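You operate a simulated robot arm through the tools that you are given. There is no shell and no other tool. Be economical: measure what you need, move in short steps, check, and stop when the job is done.

Carry out the task below with a simulated robot arm. There is one attempt and no reset: what you move stays moved.

Task
Put things in order on the low cupboard. At the end: the blue small stopper stands on top of the door knob; the black pipe stopper stands on top of the cream hand soap; the block from the low cupboard stands where the brown wax brush stood; the brown wax brush stands where the black pipe stopper stood; whatever was shut is shut again. Leave all else as you found it, and nothing knocked over.

Only the result counts: the job must be done as asked and must still hold three seconds after the hand-in. Knocking over, shifting, dropping, spilling or breaking anything else fails it. A push-on lid holds only when it is set on centred and level and pressed home; a screw cap is set on level and turned clockwise until tight.

Robot
A 7-joint arm with a two-finger parallel gripper, fixed in place. Base frame: the origin is at the foot of the arm, x ahead of it, y to its left, z up; the work surface is at about z = 0. Readings come in mm, rad, newtons and seconds.
With the tool pointing down near the work surface it reaches from about 240 to 620 mm from the base axis. Its first joint turns from -1.152 to 1.152 rad. Payload 2.6 kg.
The TCP is the grasp point between the finger pads, 30 mm short of the fingertips. In the tool frame z runs along the fingers and y along their closing line. Largest opening 94 mm; finger width 28, thickness 10; the body of the gripper, 50 by 96 mm, starts 55 mm behind the TCP.
Orientation is that of the tool frame in the base frame, as a unit quaternion [w, x, y, z]. With the fingers straight down and closing along the base's y, the tool's x points along the base's -x, its y along +y and its z along -z.

Tools
- The arm moves only by the tool arm_command. Its argument "plan" is a list of rows, each a list of 3 entries, a list of its own where there are three numbers: the shift along the tool's x, y, z in mm, then the turn, a rotation vector about the tool's x, y, z in rad, then the opening in per cent of the stroke, from 0 (shut) to 100 (fully open). In form: [[[x, y, z], [ax, ay, az], claw], ...]. A call has 1 to 10 rows; each row is the pose to reach, as a shift and turn from the pose commanded when the call began, along the tool's axes at that moment. Each row takes 0.2 s and may step no farther than 50 mm and 0.15 rad from the row before; otherwise, or with a gripper value out of range, the whole call is refused. A pose out of reach is approached as far as the arm can. The call stops where the force on the tool passes 40 N (or 10 N more than at its start, if that is more) or the arm is blocked; 0.2 s more then pass. Each finger travels about 72 mm/s and halts on what it meets, pressing with about 26 N; the grip force reading is that of the motor and also rises with nothing between the fingers. The clock runs only during rows and for 0.2 s after the last one: add rows that repeat a pose to give the fingers time. It gives the time, the measured TCP pose, the force on the tool (base axes), the opening and the grip force at its end, in the units of the frame above (readings bear some noise), and new pictures: "views" is both (left out), scene, wrist or none.
- Cameras (640 x 400 px; columns grow to the right, rows downward): "scene" is fixed at [14.1, 410.6, 557.8]; the picture's right is [-0.86, -0.52, 0.00], its down [-0.28, 0.47, -0.84] and it looks along [0.43, -0.72, -0.55] (base axes); focal length 360 px, centre (320, 200). "wrist" rides on the gripper at [76, 14, -102] in the tool frame; the picture's right is [-0.18, 0.98, 0.00], its down [-0.75, -0.14, -0.64] and it looks along [-0.63, -0.12, 0.77] (tool axes); focal length 243 px, centre (320, 200). There is no depth. A picture from a camera that has moved, and an enlarged one, comes with that camera's place and axes in the base frame and with its lens. The place of the scene camera against the robot may be out by one fixed shift of up to 25 mm in any direction.
- zoom(camera, box): a new picture of the part [left, top, right, bottom] of that camera's present view, enlarged. No time passes.
- finish_job(): hands the job in; it is judged then, once.

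Go step by step. Nothing tells you positions but the pictures and the camera data: compare them with the known pose of the tool, close in by small moves and look again before you grip or let go. The budget is 120 turns and 200 pictures, counting those below and the enlarged ones. Unless the task says otherwise, let go and move clear before handing in.

The tools are called after "Request:" as a command line: name --argument value ..., lists and objects as JSON in quotes. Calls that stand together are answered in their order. arm_command: Moves the arm, as the interface text tells. Its arguments: {"type":"object","properties":{"plan":{"type":"array"},"views":{"type":"string","enum":["both","scene","wrist","none"]}},"required":["plan"]} The other tools are called the same way: zoom (camera, box) takes an enlarged picture of a part of a camera's view; finish_job () hands the job in.

At the start:

```text
clock: 0.0
ee_pos: [421.7, -208.6, 286.0]
orientation: [0.0, 0.0, 1.0, 0.0]
force: [-0.2, -0.5, -0.1]
opening: 94.1
grasp_force: 0.0
```

scene: 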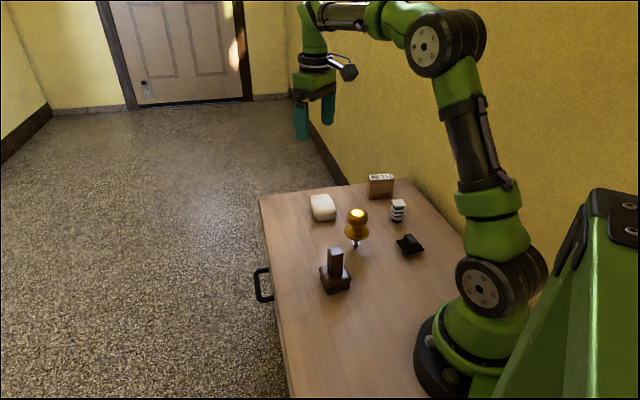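
wrist: 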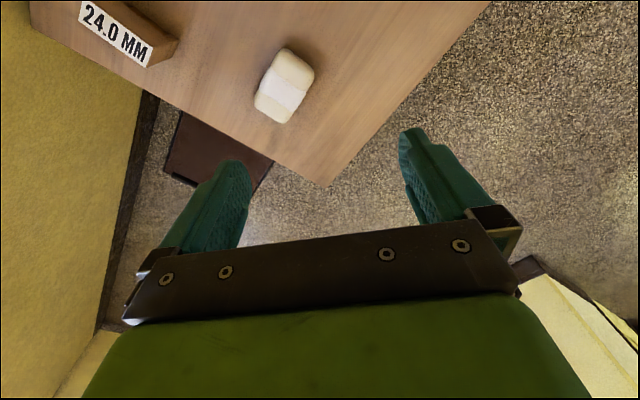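

I see a low cupboard with a drawer handle on the side, several objects on top, and no blue stopper, which is probably inside the drawer. First I look closer.

Request:
zoom --camera "scene" --box '[290, 160, 450, 310]'

Request:
zoom --camera "scene" --box '[220, 220, 380, 400]'

Request:
zoom --camera "wrist" --box '[0, 0, 500, 200]'

```text
2.67 times, centred on (370, 235) of scene
camera zoom: at [14.1, 410.6, 557.8], right [-0.86, -0.52, 0.0], down [-0.28, 0.47, -0.84], along [0.43, -0.72, -0.55], focal length 960 px, centre (187, 107)
```

zoom: 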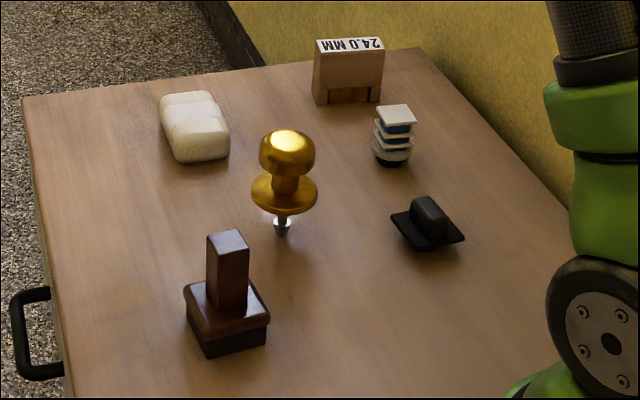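

```text
2.22 times, centred on (300, 310) of scene
camera zoom: at [14.1, 410.6, 557.8], right [-0.86, -0.52, 0.0], down [-0.28, 0.47, -0.84], along [0.43, -0.72, -0.55], focal length 800 px, centre (364, -44)
```

zoom: 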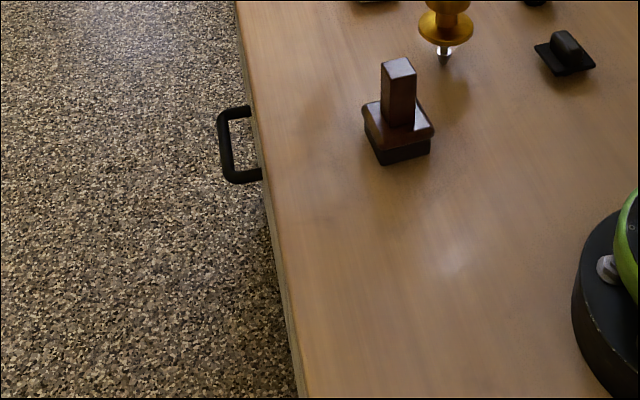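

```text
1.28 times, centred on (250, 100) of wrist
camera zoom: at [345.0, -196.0, 387.8], right [0.18, 0.98, 0.0], down [0.75, -0.14, 0.64], along [0.63, -0.12, -0.77], focal length 311 px, centre (410, 328)
```

zoom: 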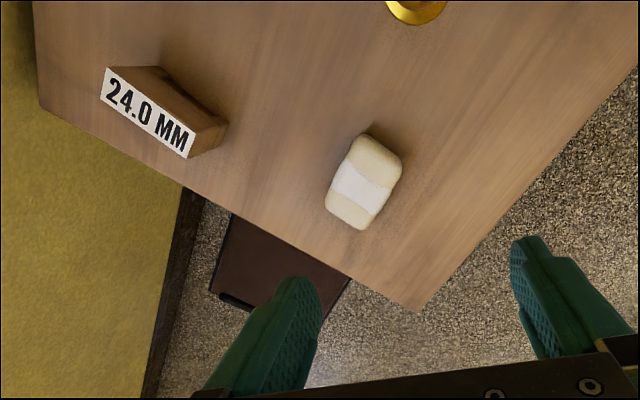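

Request:
zoom --camera "scene" --box '[360, 165, 430, 260]'

Request:
zoom --camera "scene" --box '[245, 255, 295, 315]'

Request:
zoom --camera "scene" --box '[305, 185, 375, 300]'

```text
4.21 times, centred on (395, 212) of scene
camera zoom: at [14.1, 410.6, 557.8], right [-0.86, -0.52, 0.0], down [-0.28, 0.47, -0.84], along [0.43, -0.72, -0.55], focal length 1515 px, centre (4, 147)
```

zoom: 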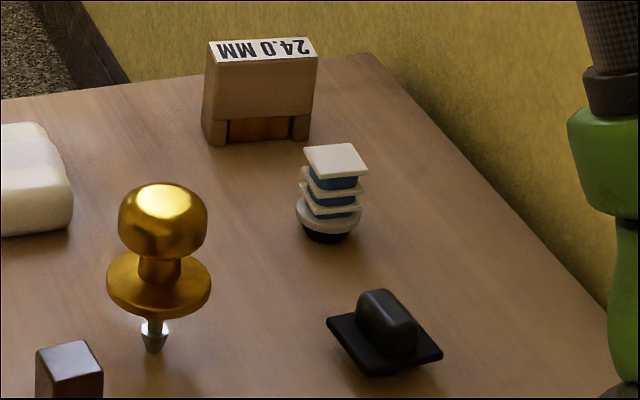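

```text
6.67 times, centred on (270, 285) of scene
camera zoom: at [14.1, 410.6, 557.8], right [-0.86, -0.52, 0.0], down [-0.28, 0.47, -0.84], along [0.43, -0.72, -0.55], focal length 2399 px, centre (653, -367)
```

zoom: 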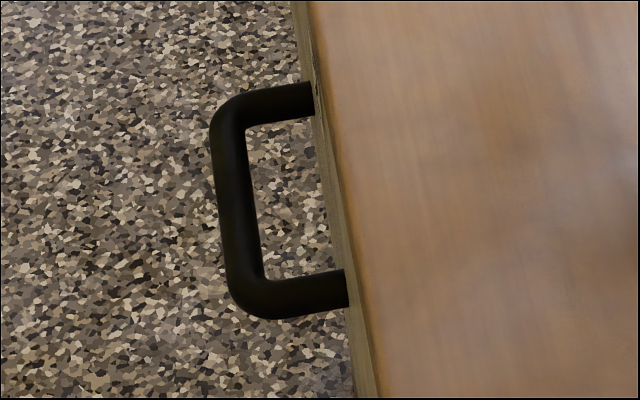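

```text
3.48 times, centred on (340, 242) of scene
camera zoom: at [14.1, 410.6, 557.8], right [-0.86, -0.52, 0.0], down [-0.28, 0.47, -0.84], along [0.43, -0.72, -0.55], focal length 1252 px, centre (250, 52)
```

zoom: 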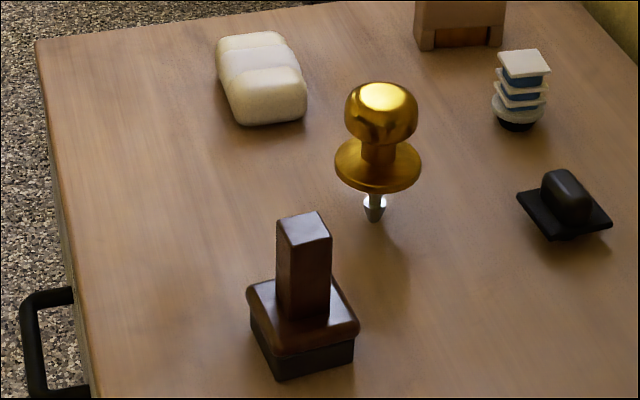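

The striped piece with blue bands must be the blue small stopper; the "block from the low cupboard" may be in the drawer. I move above the handle, turned so the fingers close along the drawer's pull direction.

Request:
arm_command --plan '[[[-2, 40, 12], [0, 0, 0.137], 100], [[-4, 80, 24], [0, 0, 0.274], 100], [[-6, 120, 36], [0, 0, 0.411], 100], [[-8, 160, 48], [0, 0, 0.548], 100], [[-10, 200, 62], [0, 0, 0.685], 100], [[-12, 240, 76], [0, 0, 0.82], 100], [[-12, 240, 76], [0, 0, 0.82], 100]]'

```text
clock: 1.6
ee_pos: [433.8, 31.8, 209.2]
orientation: [0.0, 0.399, 0.917, 0.001]
force: [-0.2, -1.1, -0.1]
opening: 94.1
grasp_force: 0.1
camera wrist: at [391.9, 96.2, 312.7], right [0.84, 0.53, 0.0], down [0.41, -0.65, 0.64], along [0.34, -0.54, -0.77], focal length 243 px, centre (320, 200)
```

scene: 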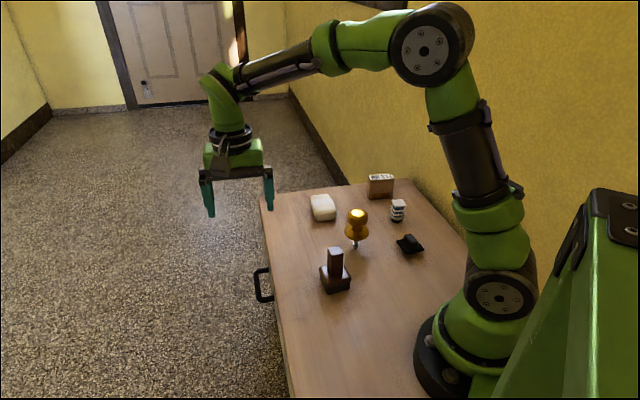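
wrist: 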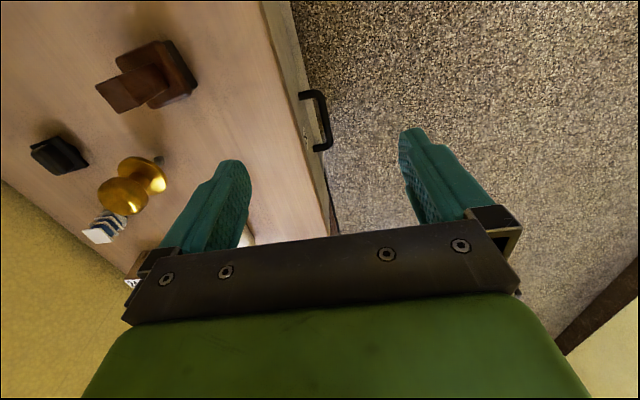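

Request:
zoom --camera "wrist" --box '[240, 60, 400, 160]'

Request:
zoom --camera "wrist" --box '[0, 20, 240, 260]'

```text
4.00 times, centred on (320, 110) of wrist
camera zoom: at [391.9, 96.2, 312.7], right [0.84, 0.53, 0.0], down [0.41, -0.65, 0.64], along [0.34, -0.54, -0.77], focal length 970 px, centre (320, 560)
```

zoom: 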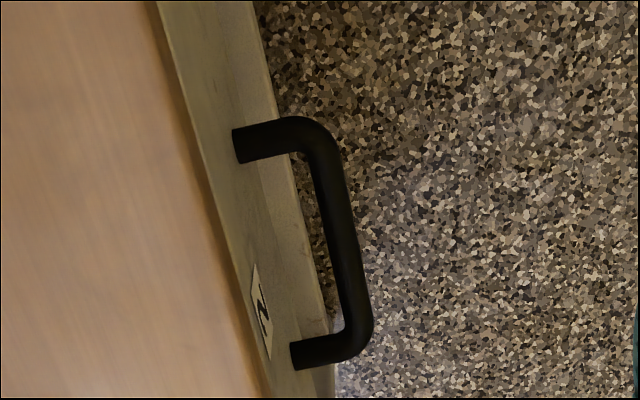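

```text
1.67 times, centred on (120, 140) of wrist
camera zoom: at [391.9, 96.2, 312.7], right [0.84, 0.53, 0.0], down [0.41, -0.65, 0.64], along [0.34, -0.54, -0.77], focal length 404 px, centre (653, 300)
```

zoom: 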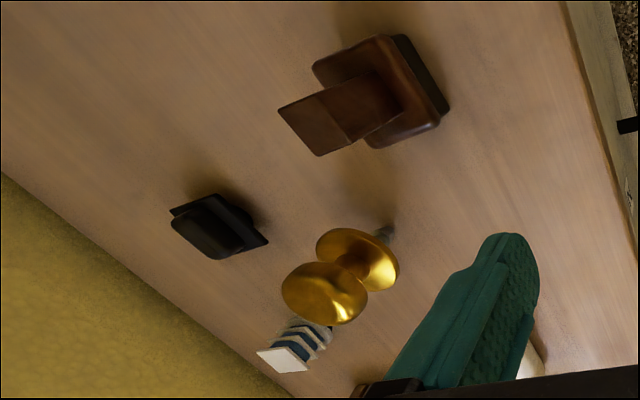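

The handle lies roughly at (480, -30), perhaps 85 mm below the top. I plan to hook the inner finger behind it with the gripper open; first I descend part way and look.

Request:
arm_command --plan '[[[-20, 7, 32], [0, 0, 0], 100], [[-40, 14, 64], [0, 0, 0], 100], [[-60, 21, 96], [0, 0, 0], 100], [[-78, 27, 129], [0, 0, 0], 100], [[-78, 27, 129], [0, 0, 0], 100]]'

```text
clock: 2.8
ee_pos: [505.8, -7.5, 80.8]
orientation: [0.001, 0.399, 0.917, 0.001]
force: [0.0, 0.5, 0.3]
opening: 93.8
grasp_force: 0.1
camera wrist: at [464.4, 56.9, 183.4], right [0.84, 0.54, 0.0], down [0.41, -0.65, 0.64], along [0.34, -0.54, -0.77], focal length 243 px, centre (320, 200)
```

scene: 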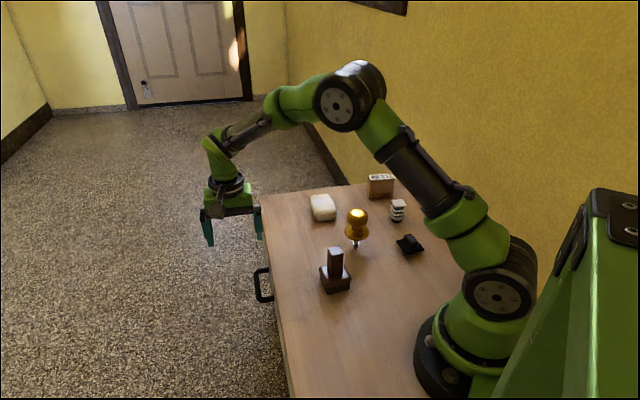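
wrist: 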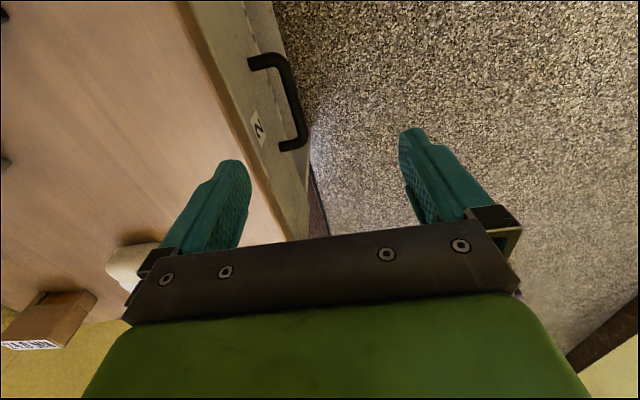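

Request:
zoom --camera "wrist" --box '[180, 20, 380, 160]'

```text
2.86 times, centred on (280, 90) of wrist
camera zoom: at [464.4, 56.9, 183.4], right [0.84, 0.54, 0.0], down [0.41, -0.65, 0.64], along [0.34, -0.54, -0.77], focal length 693 px, centre (434, 514)
```

zoom: 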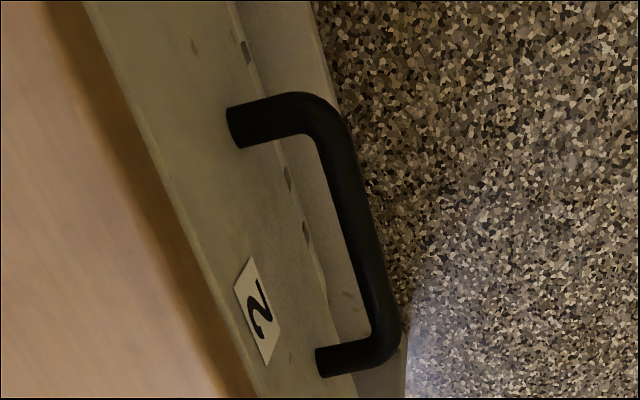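

The bar lies about 100 mm below the top and its gap lines up with the inner finger. I descend in steps.

Request:
arm_command --plan '[[[-4, 0, 40], [0, 0, 0], 100], [[-6, 0, 80], [0, 0, 0], 100], [[-6, 0, 115], [0, 0, 0], 100], [[-6, 0, 115], [0, 0, 0], 100]]'

```text
clock: 3.8
ee_pos: [511.4, -12.9, -33.2]
orientation: [0.001, 0.399, 0.917, 0.0]
force: [-0.6, -0.4, 0.6]
opening: 93.8
grasp_force: 0.1
camera wrist: at [469.3, 51.9, 68.9], right [0.84, 0.54, 0.0], down [0.41, -0.65, 0.64], along [0.34, -0.54, -0.77], focal length 243 px, centre (320, 200)
```

scene: 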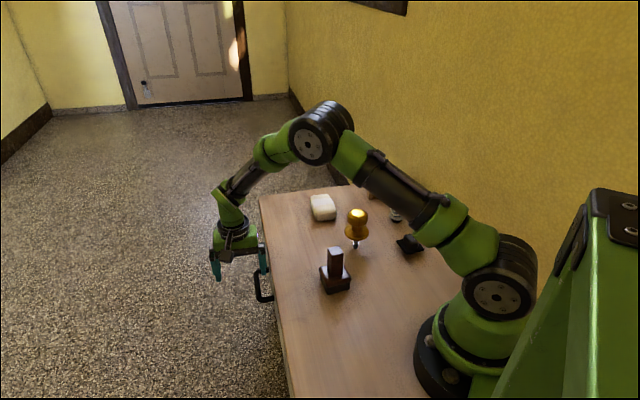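
wrist: 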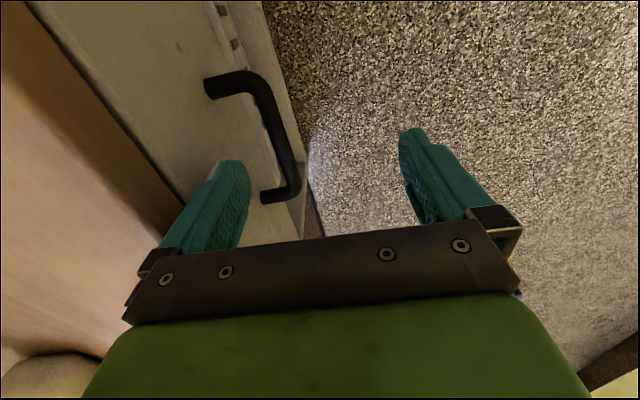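

Request:
arm_command --plan '[[[0, 0, 20], [0, 0, 0], 100], [[0, 0, 40], [0, 0, 0], 100], [[0, 0, 40], [0, 0, 0], 100]]' --views "wrist"

Request:
zoom --camera "wrist" --box '[140, 80, 380, 260]'

Request:
zoom --camera "scene" --box '[190, 200, 300, 320]'

```text
clock: 4.6
ee_pos: [511.8, -11.4, -73.9]
orientation: [0.001, 0.399, 0.917, 0.001]
force: [0.0, 0.2, 0.7]
opening: 94.1
grasp_force: 0.1
camera wrist: at [469.0, 52.4, 28.8], right [0.84, 0.54, 0.0], down [0.41, -0.65, 0.64], along [0.34, -0.54, -0.77], focal length 243 px, centre (320, 200)
```

wrist: 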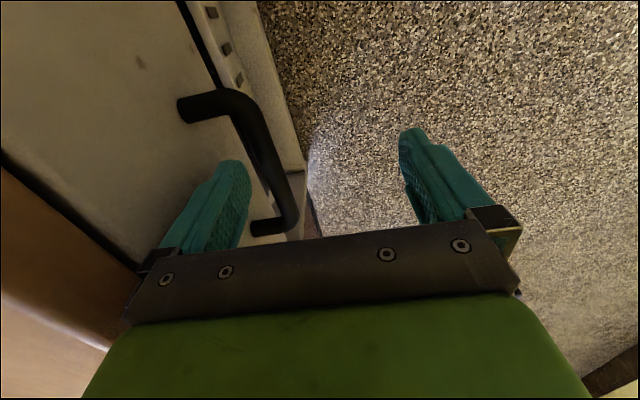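

```text
2.22 times, centred on (260, 170) of wrist
camera zoom: at [469.0, 52.4, 28.8], right [0.84, 0.54, 0.0], down [0.41, -0.65, 0.64], along [0.34, -0.54, -0.77], focal length 539 px, centre (453, 267)
```

zoom: 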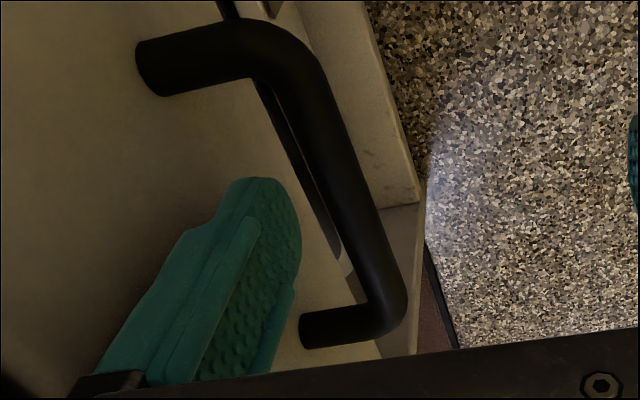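

```text
3.33 times, centred on (245, 260) of scene
camera zoom: at [14.1, 410.6, 557.8], right [-0.86, -0.52, 0.0], down [-0.28, 0.47, -0.84], along [0.43, -0.72, -0.55], focal length 1199 px, centre (570, 0)
```

zoom: 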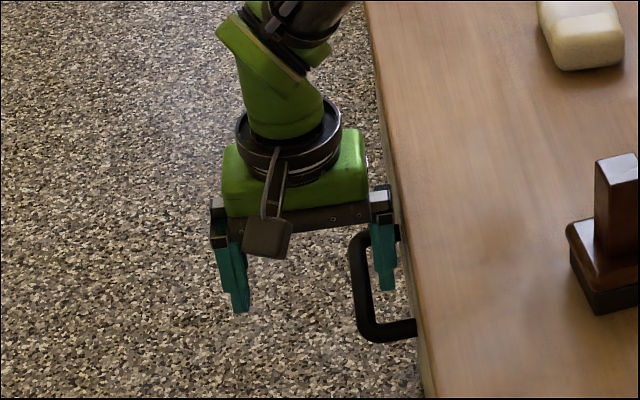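

Request:
arm_command --plan '[[[0, 0, 15], [0, 0, 0], 100], [[0, 0, 30], [0, 0, 0], 100], [[0, 0, 30], [0, 0, 0], 100]]' --views "wrist"

Request:
zoom --camera "scene" --box '[190, 200, 300, 320]'

```text
clock: 5.4
ee_pos: [510.7, -11.3, -104.3]
orientation: [0.001, 0.399, 0.917, 0.002]
force: [-0.4, 0.5, 0.5]
opening: 94.0
grasp_force: 0.0
camera wrist: at [469.0, 52.3, -1.7], right [0.84, 0.54, 0.0], down [0.41, -0.65, 0.64], along [0.34, -0.54, -0.77], focal length 243 px, centre (320, 200)
```

wrist: 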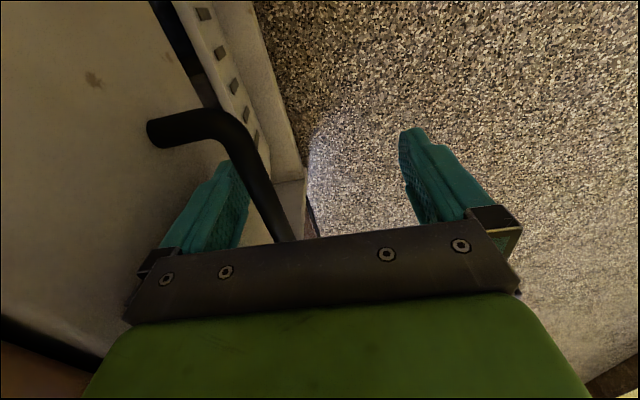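

```text
3.33 times, centred on (245, 260) of scene
camera zoom: at [14.1, 410.6, 557.8], right [-0.86, -0.52, 0.0], down [-0.28, 0.47, -0.84], along [0.43, -0.72, -0.55], focal length 1199 px, centre (570, 0)
```

zoom: 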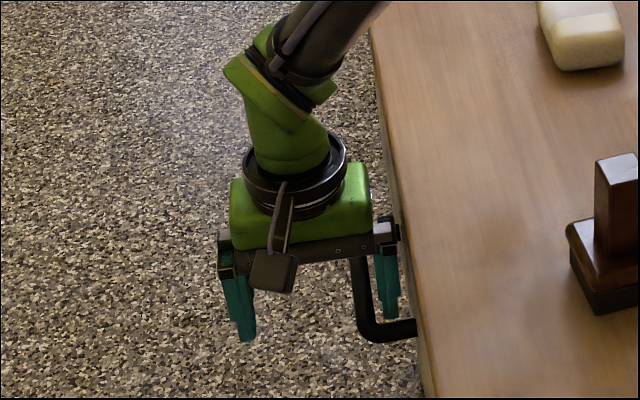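

The inner finger is now behind the bar and its tip below it. I pull outward a little.

Request:
arm_command --plan '[[[0, 8, 4], [0, 0, 0], 100], [[0, 16, 4], [0, 0, 0], 100], [[0, 24, 4], [0, 0, 0], 100], [[0, 32, 4], [0, 0, 0], 100], [[0, 40, 4], [0, 0, 0], 100]]'

```text
clock: 6.6
ee_pos: [540.4, 15.3, -108.5]
orientation: [0.0, 0.399, 0.917, 0.001]
force: [0.0, 0.0, 0.5]
opening: 94.3
grasp_force: 0.1
camera wrist: at [498.3, 79.8, -5.6], right [0.84, 0.54, 0.0], down [0.41, -0.65, 0.64], along [0.34, -0.54, -0.77], focal length 243 px, centre (320, 200)
```

scene: 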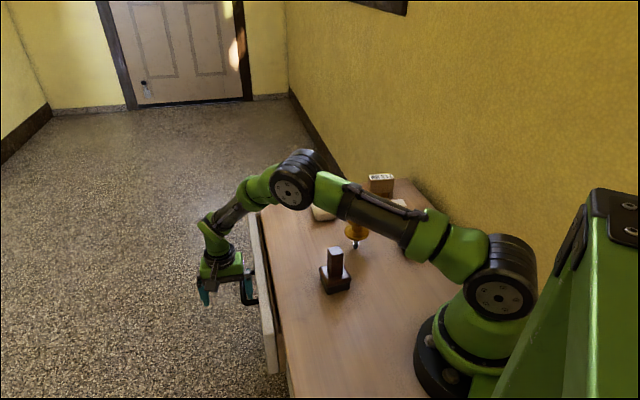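
wrist: 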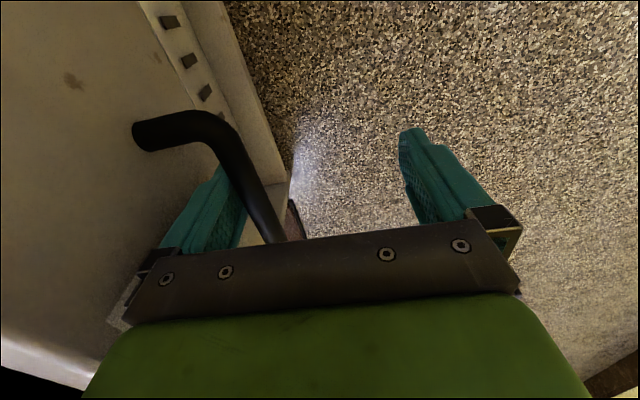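

Request:
arm_command --plan '[[[0, 10, 0], [0, 0, 0], 100], [[0, 20, 0], [0, 0, 0], 100], [[0, 30, 0], [0, 0, 0], 100], [[0, 40, 0], [0, 0, 0], 100], [[0, 50, 0], [0, 0, 0], 100], [[0, 60, 0], [0, 0, 0], 100], [[0, 70, 0], [0, 0, 0], 100], [[0, 80, 0], [0, 0, 0], 100]]'

```text
clock: 8.4
ee_pos: [599.4, 69.1, -108.4]
orientation: [0.0, 0.4, 0.917, 0.001]
force: [-1.8, -0.7, -0.2]
opening: 93.9
grasp_force: 0.0
camera wrist: at [556.9, 134.4, -5.7], right [0.84, 0.54, 0.0], down [0.41, -0.65, 0.64], along [0.35, -0.54, -0.77], focal length 243 px, centre (320, 200)
```

scene: 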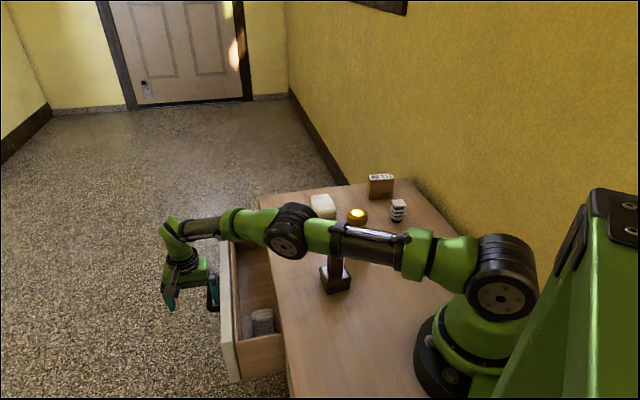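
wrist: 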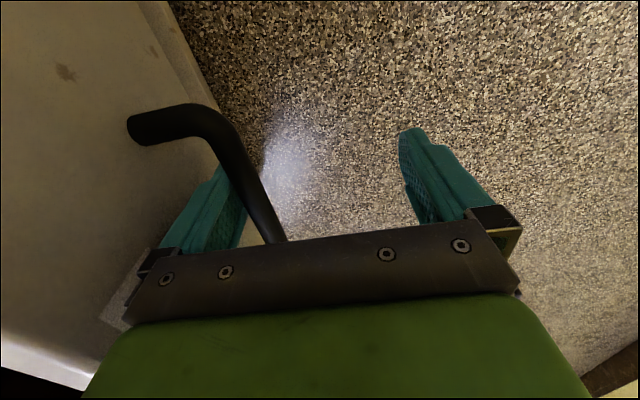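

The drawer is open about 115 mm with a grey piece inside. I unhook and rise to look in.

Request:
arm_command --plan '[[[0, -8, 0], [0, 0, 0], 100], [[0, -8, -40], [0, 0, 0], 100], [[0, -8, -85], [0, 0, 0], 100], [[0, -8, -130], [0, 0, 0], 100], [[20, -40, -165], [0, 0, 0], 100], [[40, -70, -205], [0, 0, 0], 100], [[60, -100, -240], [0, 0, 0], 100], [[80, -130, -270], [0, 0, 0], 100], [[80, -130, -270], [0, 0, 0], 100]]'

Request:
zoom --camera "scene" --box '[200, 200, 320, 400]'

```text
refused: row 5 steps farther than a row can; nothing moved
```

```text
2.00 times, centred on (260, 300) of scene
camera zoom: at [14.1, 410.6, 557.8], right [-0.86, -0.52, 0.0], down [-0.28, 0.47, -0.84], along [0.43, -0.72, -0.55], focal length 720 px, centre (440, 0)
```

zoom: 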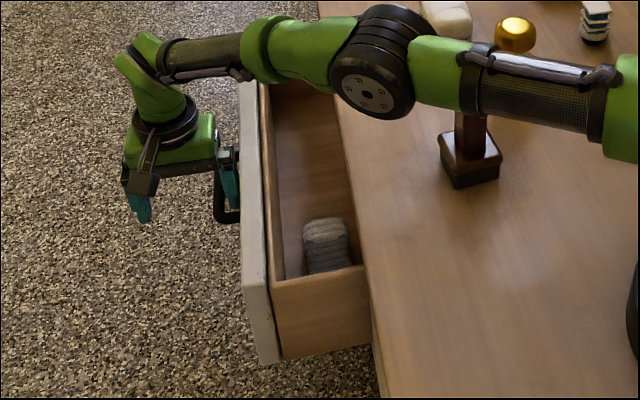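

Request:
arm_command --plan '[[[0, -8, 0], [0, 0, 0], 100], [[0, -8, -40], [0, 0, 0], 100], [[0, -8, -85], [0, 0, 0], 100], [[0, -8, -130], [0, 0, 0], 100], [[10, -30, -165], [0, 0, 0], 100], [[20, -50, -205], [0, 0, 0], 100], [[30, -70, -240], [0, 0, 0], 100], [[50, -100, -270], [0, 0, 0], 100], [[70, -130, -290], [0, 0, 0], 100], [[70, -130, -290], [0, 0, 0], 100]]'

Request:
zoom --camera "scene" --box '[200, 240, 320, 400]'

```text
clock: 10.6
ee_pos: [454.6, 31.6, 180.2]
orientation: [0.0, 0.398, 0.917, 0.0]
force: [0.7, 0.5, 0.1]
opening: 94.0
grasp_force: 0.0
camera wrist: at [412.8, 96.1, 283.5], right [0.84, 0.54, 0.0], down [0.41, -0.65, 0.64], along [0.34, -0.54, -0.77], focal length 243 px, centre (320, 200)
```

scene: 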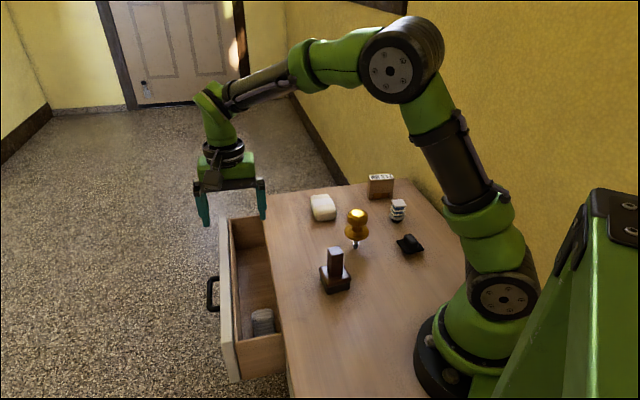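
wrist: 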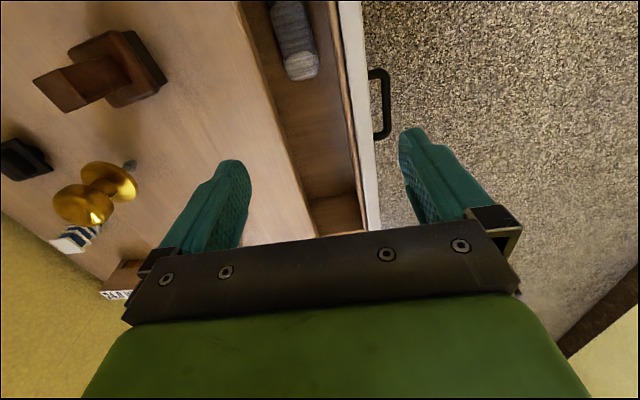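

```text
2.50 times, centred on (260, 320) of scene
camera zoom: at [14.1, 410.6, 557.8], right [-0.86, -0.52, 0.0], down [-0.28, 0.47, -0.84], along [0.43, -0.72, -0.55], focal length 900 px, centre (470, -100)
```

zoom: 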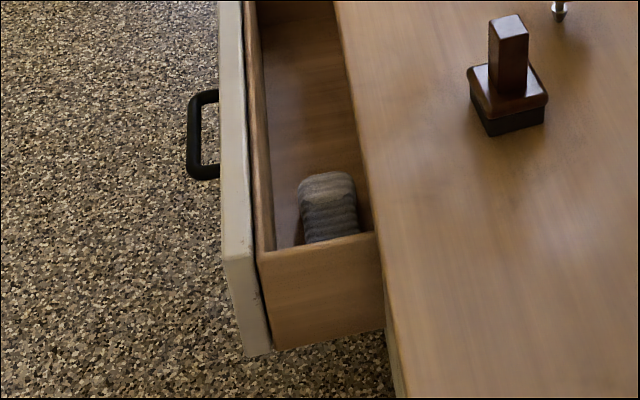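

The drawer holds a grey ribbed block near its robot-side end. I shift the camera to look at it properly.

Request:
arm_command --plan '[[[35, -5, 0], [0, 0, 0], 100], [[70, -10, 0], [0, 0, 0], 100], [[95, -15, 0], [0, 0, 0], 100], [[95, -15, 0], [0, 0, 0], 100]]' --views "wrist"

Request:
zoom --camera "wrist" --box '[200, 0, 440, 150]'

```text
clock: 11.6
ee_pos: [379.5, 91.6, 181.2]
orientation: [0.001, 0.399, 0.917, 0.0]
force: [0.4, 0.0, 0.6]
opening: 93.8
grasp_force: 0.0
camera wrist: at [337.5, 156.4, 284.6], right [0.84, 0.54, 0.0], down [0.41, -0.65, 0.64], along [0.34, -0.54, -0.77], focal length 243 px, centre (320, 200)
```

wrist: 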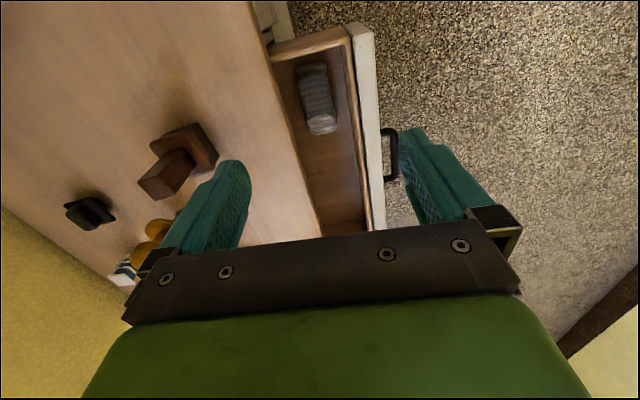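

```text
2.67 times, centred on (320, 75) of wrist
camera zoom: at [337.5, 156.4, 284.6], right [0.84, 0.54, 0.0], down [0.41, -0.65, 0.64], along [0.34, -0.54, -0.77], focal length 647 px, centre (320, 533)
```

zoom: 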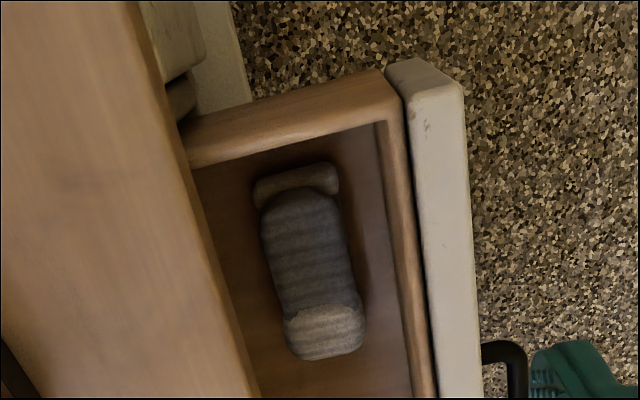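

The block appears to stand upright deep in the drawer. I tilt the tool so the camera looks almost straight down into it.

Request:
arm_command --plan '[[[-10, -5, 0], [0, 0.14, 0], 100], [[-20, -10, 0], [0, 0.28, 0], 100], [[-31, -15, 0], [0, 0.4, 0], 100], [[-31, -15, 0], [0, 0.4, 0], 100]]' --views "wrist"

Request:
zoom --camera "wrist" --box '[200, 0, 440, 160]'

```text
clock: 12.6
ee_pos: [390.5, 59.4, 181.5]
orientation: [-0.182, 0.391, 0.899, 0.081]
force: [0.7, -0.5, -0.4]
opening: 94.2
grasp_force: 0.0
camera wrist: at [379.5, 89.1, 305.7], right [0.83, 0.55, -0.07], down [0.54, -0.79, 0.3], along [0.11, -0.28, -0.95], focal length 243 px, centre (320, 200)
```

wrist: 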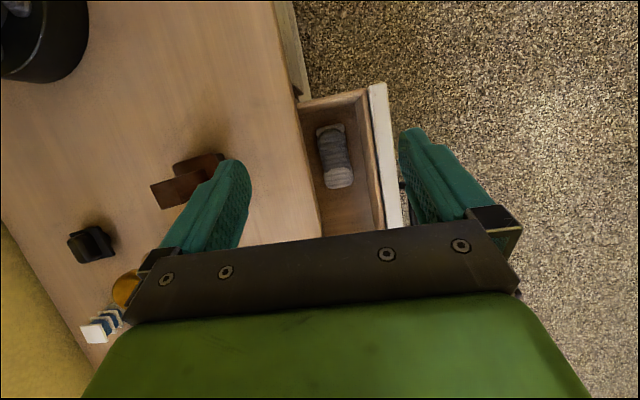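

```text
2.50 times, centred on (320, 80) of wrist
camera zoom: at [379.5, 89.1, 305.7], right [0.83, 0.55, -0.07], down [0.54, -0.79, 0.3], along [0.11, -0.28, -0.95], focal length 606 px, centre (320, 500)
```

zoom: 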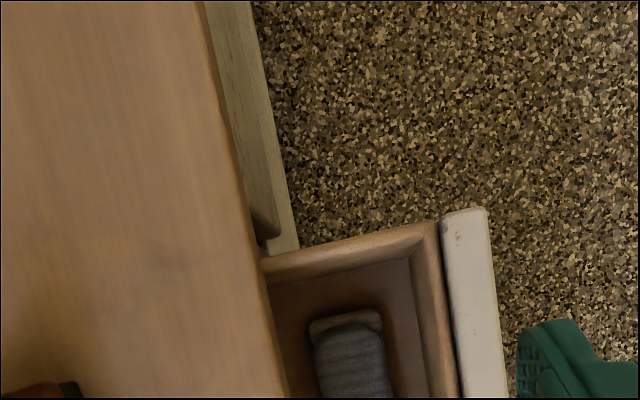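

Request:
zoom --camera "wrist" --box '[280, 70, 420, 240]'

```text
2.35 times, centred on (350, 155) of wrist
camera zoom: at [379.5, 89.1, 305.7], right [0.83, 0.55, -0.07], down [0.54, -0.79, 0.3], along [0.11, -0.28, -0.95], focal length 571 px, centre (249, 306)
```

zoom: 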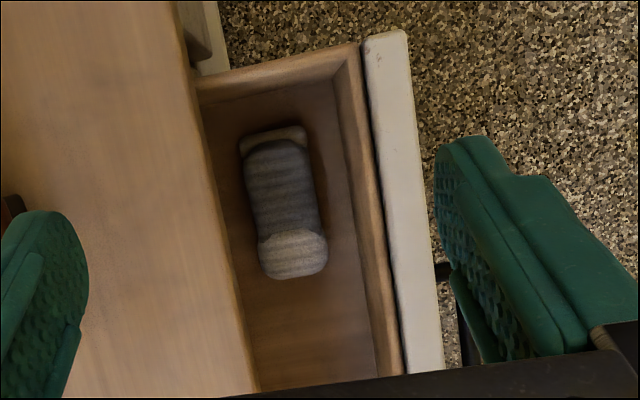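

Request:
zoom --camera "scene" --box '[215, 280, 305, 380]'

Request:
zoom --camera "wrist" --box '[300, 100, 380, 200]'

```text
4.00 times, centred on (260, 330) of scene
camera zoom: at [14.2, 410.6, 557.8], right [-0.86, -0.52, 0.0], down [-0.28, 0.47, -0.84], along [0.43, -0.72, -0.55], focal length 1439 px, centre (560, -320)
```

zoom: 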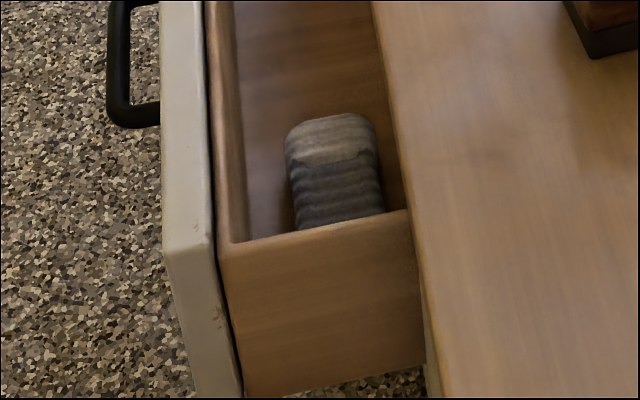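

```text
4.00 times, centred on (340, 150) of wrist
camera zoom: at [379.5, 89.1, 305.7], right [0.83, 0.55, -0.07], down [0.54, -0.79, 0.3], along [0.11, -0.28, -0.95], focal length 970 px, centre (240, 400)
```

zoom: 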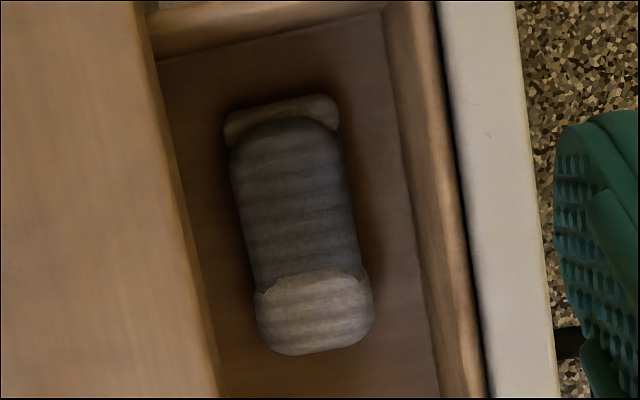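

The block is about 50 x 100 mm, and the opening is too narrow for the gripper body, so I will push the drawer farther out from inside. First I level the tool and move over the drawer's middle.

Request:
arm_command --plan '[[[-28, 5, -12], [0, -0.14, 0], 50], [[-56, 10, -24], [0, -0.28, 0], 20], [[-84, 15, -36], [0, -0.4, 0], 0], [[-112.4, 19, -47.5], [0, -0.4, 0], 0], [[-112.4, 19, -47.5], [0, -0.4, 0], 0]]' --views "wrist"

```text
clock: 13.8
ee_pos: [489.5, -18.5, 181.4]
orientation: [0.0, 0.398, 0.917, 0.001]
force: [0.0, -0.1, -0.5]
opening: 0.0
grasp_force: 26.1
camera wrist: at [446.2, 46.2, 282.9], right [0.84, 0.54, 0.0], down [0.41, -0.65, 0.64], along [0.34, -0.54, -0.77], focal length 243 px, centre (320, 200)
```

wrist: 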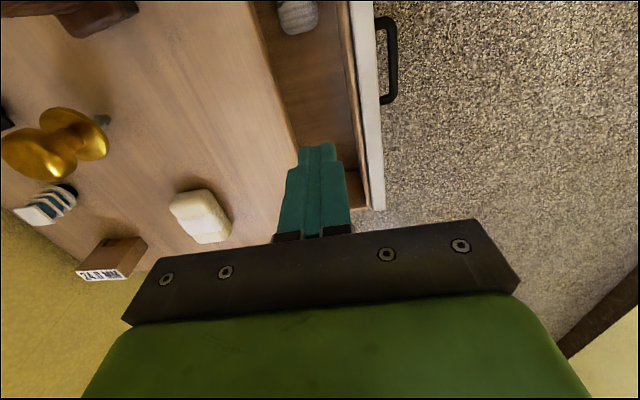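

Request:
arm_command --plan '[[[0, 0, 45], [0, 0, 0], 0], [[0, 0, 90], [0, 0, 0], 0], [[0, 0, 135], [0, 0, 0], 0], [[0, 0, 170], [0, 0, 0], 0], [[0, 0, 170], [0, 0, 0], 0]]'

Request:
zoom --camera "scene" --box '[190, 200, 300, 320]'

```text
clock: 15.0
ee_pos: [487.3, -17.5, 10.4]
orientation: [0.0, 0.399, 0.917, 0.001]
force: [0.0, 0.3, -0.4]
opening: 0.1
grasp_force: 26.4
camera wrist: at [445.5, 46.6, 112.8], right [0.84, 0.54, 0.0], down [0.41, -0.65, 0.64], along [0.34, -0.54, -0.77], focal length 243 px, centre (320, 200)
```

scene: 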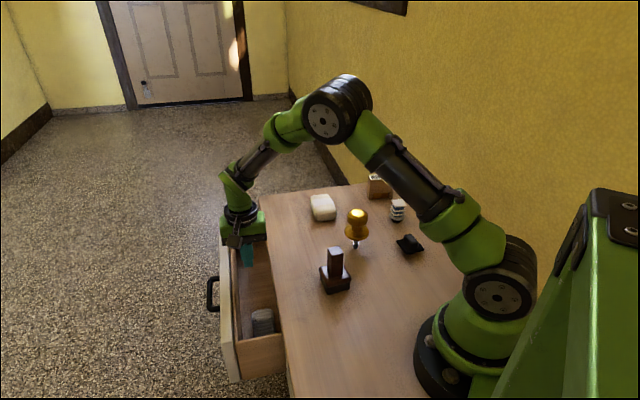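
wrist: 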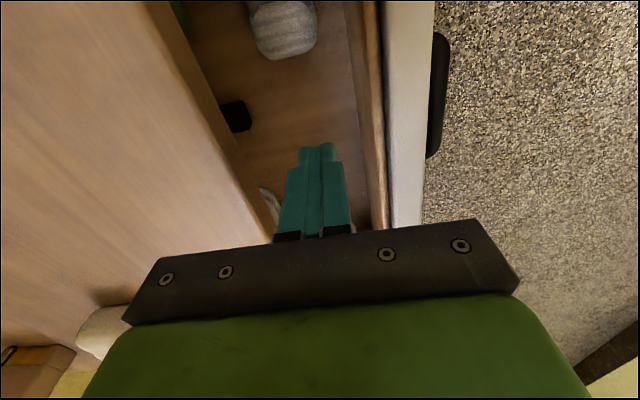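

```text
3.33 times, centred on (245, 260) of scene
camera zoom: at [14.1, 410.6, 557.8], right [-0.86, -0.52, 0.0], down [-0.28, 0.47, -0.84], along [0.43, -0.72, -0.55], focal length 1199 px, centre (570, 0)
```

zoom: 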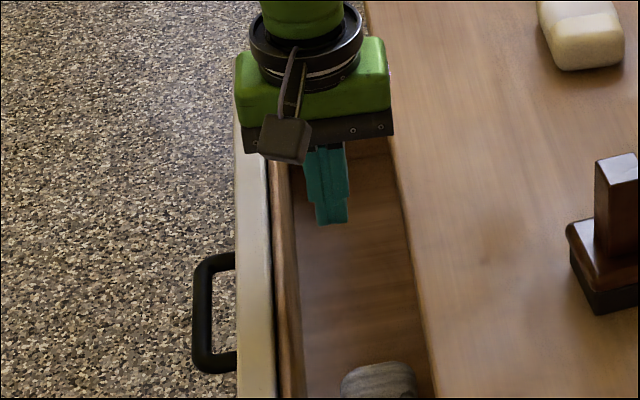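

Request:
arm_command --plan '[[[0, 0, 25], [0, 0, 0], 0], [[0, 0, 48], [0, 0, 0], 0], [[0, 10, 48], [0, 0, 0], 0], [[0, 20, 48], [0, 0, 0], 0], [[0, 30, 48], [0, 0, 0], 0], [[0, 40, 48], [0, 0, 0], 0], [[0, 50, 48], [0, 0, 0], 0]]'

```text
clock: 16.6
ee_pos: [524.3, 17.0, -35.2]
orientation: [0.001, 0.399, 0.917, 0.0]
force: [0.1, 0.6, 0.2]
opening: 0.0
grasp_force: 25.7
camera wrist: at [482.2, 80.8, 66.4], right [0.84, 0.54, 0.0], down [0.41, -0.65, 0.64], along [0.35, -0.54, -0.77], focal length 243 px, centre (320, 200)
```

scene: 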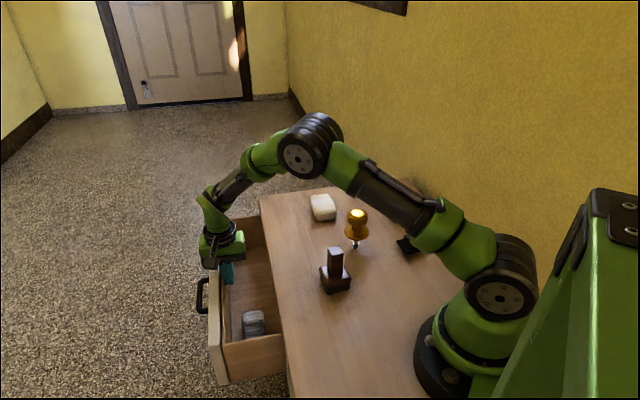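
wrist: 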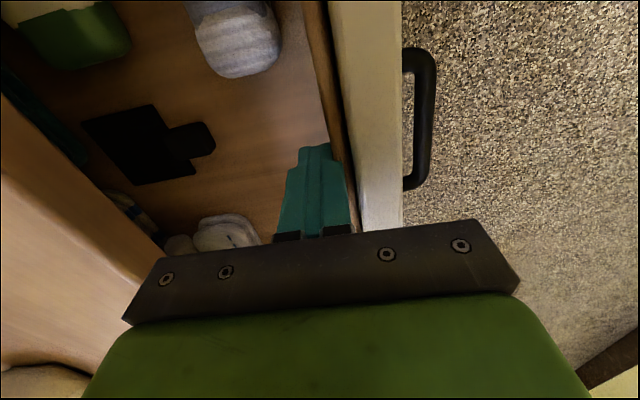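

More items appear inside the drawer. I push it out further and then look in.

Request:
arm_command --plan '[[[0, 10, 0], [0, 0, 0], 0], [[0, 20, 0], [0, 0, 0], 0], [[0, 30, 0], [0, 0, 0], 0], [[0, 40, 0], [0, 0, 0], 0], [[0, 50, 0], [0, 0, 0], 0], [[0, 60, 0], [0, 0, 0], 0]]' --views "wrist"

Request:
arm_command --plan '[[[0, -5, 0], [0, 0, 0], 0], [[0, -10, -40], [0, 0, 0], 0], [[5, -20, -85], [0, 0, 0], 0], [[10, -35, -130], [0, 0.1, 0], 0], [[15, -45, -175], [0, 0.2, 0], 0], [[20, -60, -220], [0, 0.3, 0], 0], [[25, -75, -265], [0, 0.4, 0], 0], [[25, -80, -300], [0, 0.5, 0], 0], [[25, -80, -300], [0, 0.5, 0], 0]]'

```text
clock: 18.0
ee_pos: [568.5, 57.3, -36.6]
orientation: [0.002, 0.398, 0.917, 0.0]
force: [-1.1, -0.5, -1.2]
opening: 0.0
grasp_force: 25.8
camera wrist: at [526.3, 121.8, 66.5], right [0.84, 0.54, 0.0], down [0.41, -0.65, 0.64], along [0.35, -0.54, -0.77], focal length 243 px, centre (320, 200)
```

wrist: 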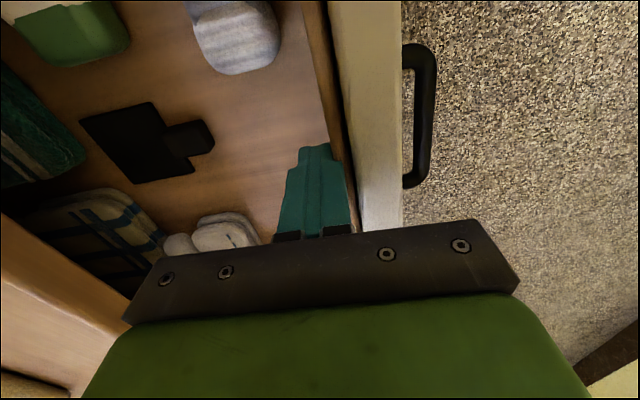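

```text
clock: 20.0
ee_pos: [491.9, 19.3, 262.3]
orientation: [-0.226, 0.386, 0.889, 0.1]
force: [-0.1, 0.0, 0.4]
opening: 0.1
grasp_force: 25.8
camera wrist: at [489.5, 42.4, 389.9], right [0.83, 0.55, -0.09], down [0.56, -0.81, 0.2], along [0.04, -0.22, -0.98], focal length 243 px, centre (320, 200)
```

scene: 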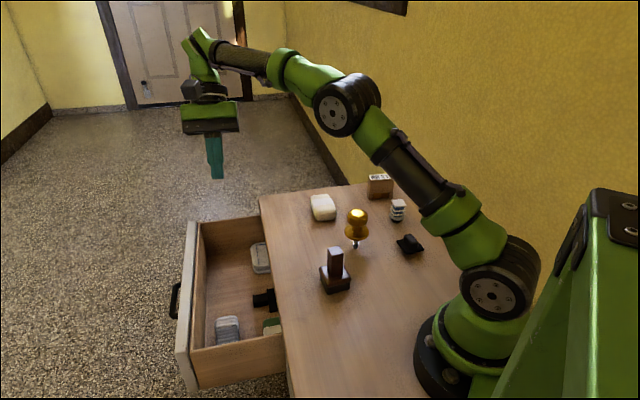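
wrist: 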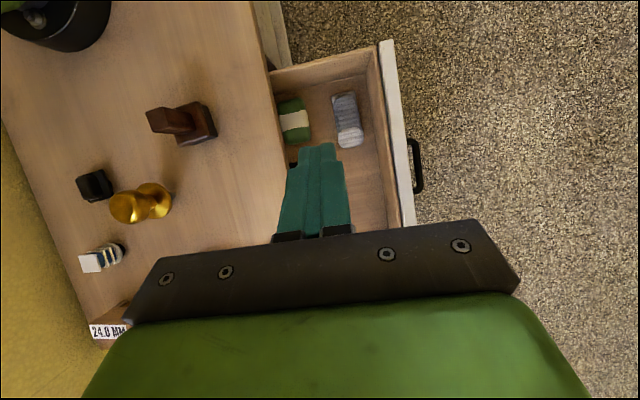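

Request:
zoom --camera "scene" --box '[180, 210, 300, 380]'

Request:
zoom --camera "wrist" --box '[260, 40, 420, 240]'

```text
2.35 times, centred on (240, 295) of scene
camera zoom: at [14.1, 410.6, 557.8], right [-0.86, -0.52, 0.0], down [-0.28, 0.47, -0.84], along [0.43, -0.72, -0.55], focal length 847 px, centre (508, -24)
```

zoom: 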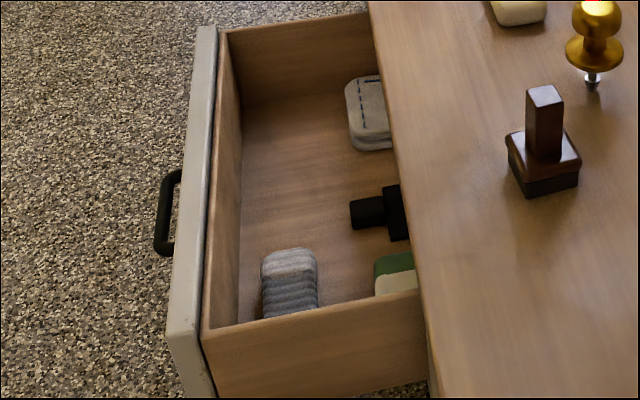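

```text
2.00 times, centred on (340, 140) of wrist
camera zoom: at [489.5, 42.4, 389.9], right [0.83, 0.55, -0.09], down [0.56, -0.81, 0.2], along [0.04, -0.22, -0.98], focal length 485 px, centre (280, 320)
```

zoom: 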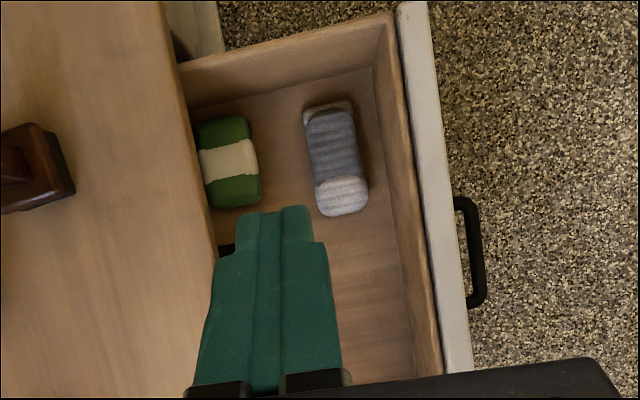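

I need to identify which item is the block, so I level the tool and turn the camera to look into the drawer from the front.

Request:
arm_command --plan '[[[0, 0, 0], [0, -0.13, 0], 0], [[0, 0, 0], [0, -0.26, 0], 0], [[0, 0, 0], [0, -0.39, 0], 0], [[0, 0, 0], [0, -0.5, 0], 0]]' --views "none"

Request:
arm_command --plan '[[[10, 0, 5], [0, 0, 0.15], 0], [[10, 0, 10], [0, 0, 0.3], 0], [[10, 0, 15], [0, 0, 0.45], 0], [[10, 0, 20], [0, 0, 0.6], 0], [[10, 0, 25], [0, 0, 0.75], 0], [[10, 0, 30], [0, 0, 0.9], 0], [[10, 0, 40], [0, 0, 1.05], 0], [[10, 0, 50], [0, 0, 1.2], 0], [[10, 0, 60], [0, 0, 1.35], 0], [[10, 0, 60], [0, 0, 1.5], 0]]'

```text
clock: 21.0
ee_pos: [492.1, 20.7, 264.1]
orientation: [0.002, 0.4, 0.917, 0.001]
force: [-0.1, 0.6, -0.1]
opening: 0.0
grasp_force: 25.9
```

```text
clock: 23.2
ee_pos: [485.5, 28.8, 202.9]
orientation: [0.0, 0.917, 0.398, 0.0]
force: [-0.6, -0.1, 0.5]
opening: 0.0
grasp_force: 25.7
camera wrist: at [547.3, 73.3, 305.8], right [0.59, -0.81, 0.0], down [-0.62, -0.45, 0.64], along [-0.52, -0.38, -0.77], focal length 243 px, centre (320, 200)
```

scene: 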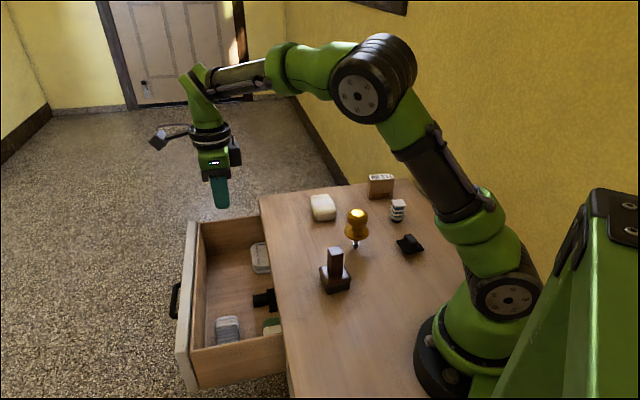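
wrist: 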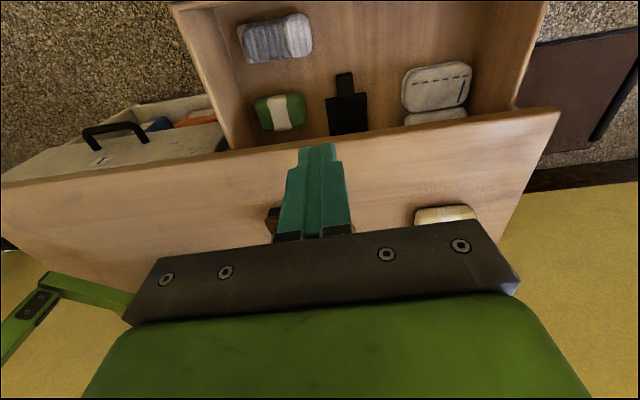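

Request:
zoom --camera "wrist" --box '[0, 60, 240, 210]'

Request:
zoom --camera "wrist" --box '[220, 0, 520, 150]'

Request:
zoom --camera "scene" --box '[150, 200, 310, 400]'

```text
2.67 times, centred on (120, 135) of wrist
camera zoom: at [547.3, 73.3, 305.8], right [0.59, -0.81, 0.0], down [-0.62, -0.45, 0.64], along [-0.52, -0.38, -0.77], focal length 647 px, centre (853, 373)
```

zoom: 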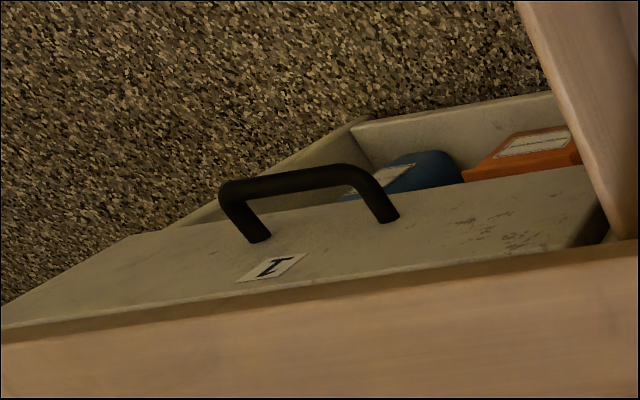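

```text
2.13 times, centred on (370, 75) of wrist
camera zoom: at [547.3, 73.3, 305.8], right [0.59, -0.81, 0.0], down [-0.62, -0.45, 0.64], along [-0.52, -0.38, -0.77], focal length 518 px, centre (213, 467)
```

zoom: 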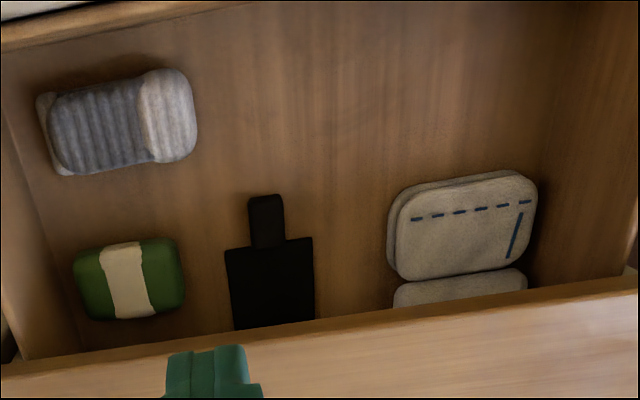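

```text
2.00 times, centred on (230, 300) of scene
camera zoom: at [14.1, 410.6, 557.8], right [-0.86, -0.52, 0.0], down [-0.28, 0.47, -0.84], along [0.43, -0.72, -0.55], focal length 720 px, centre (500, 0)
```

zoom: 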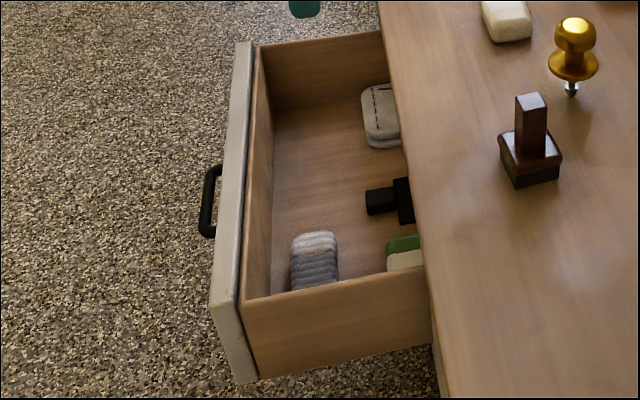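

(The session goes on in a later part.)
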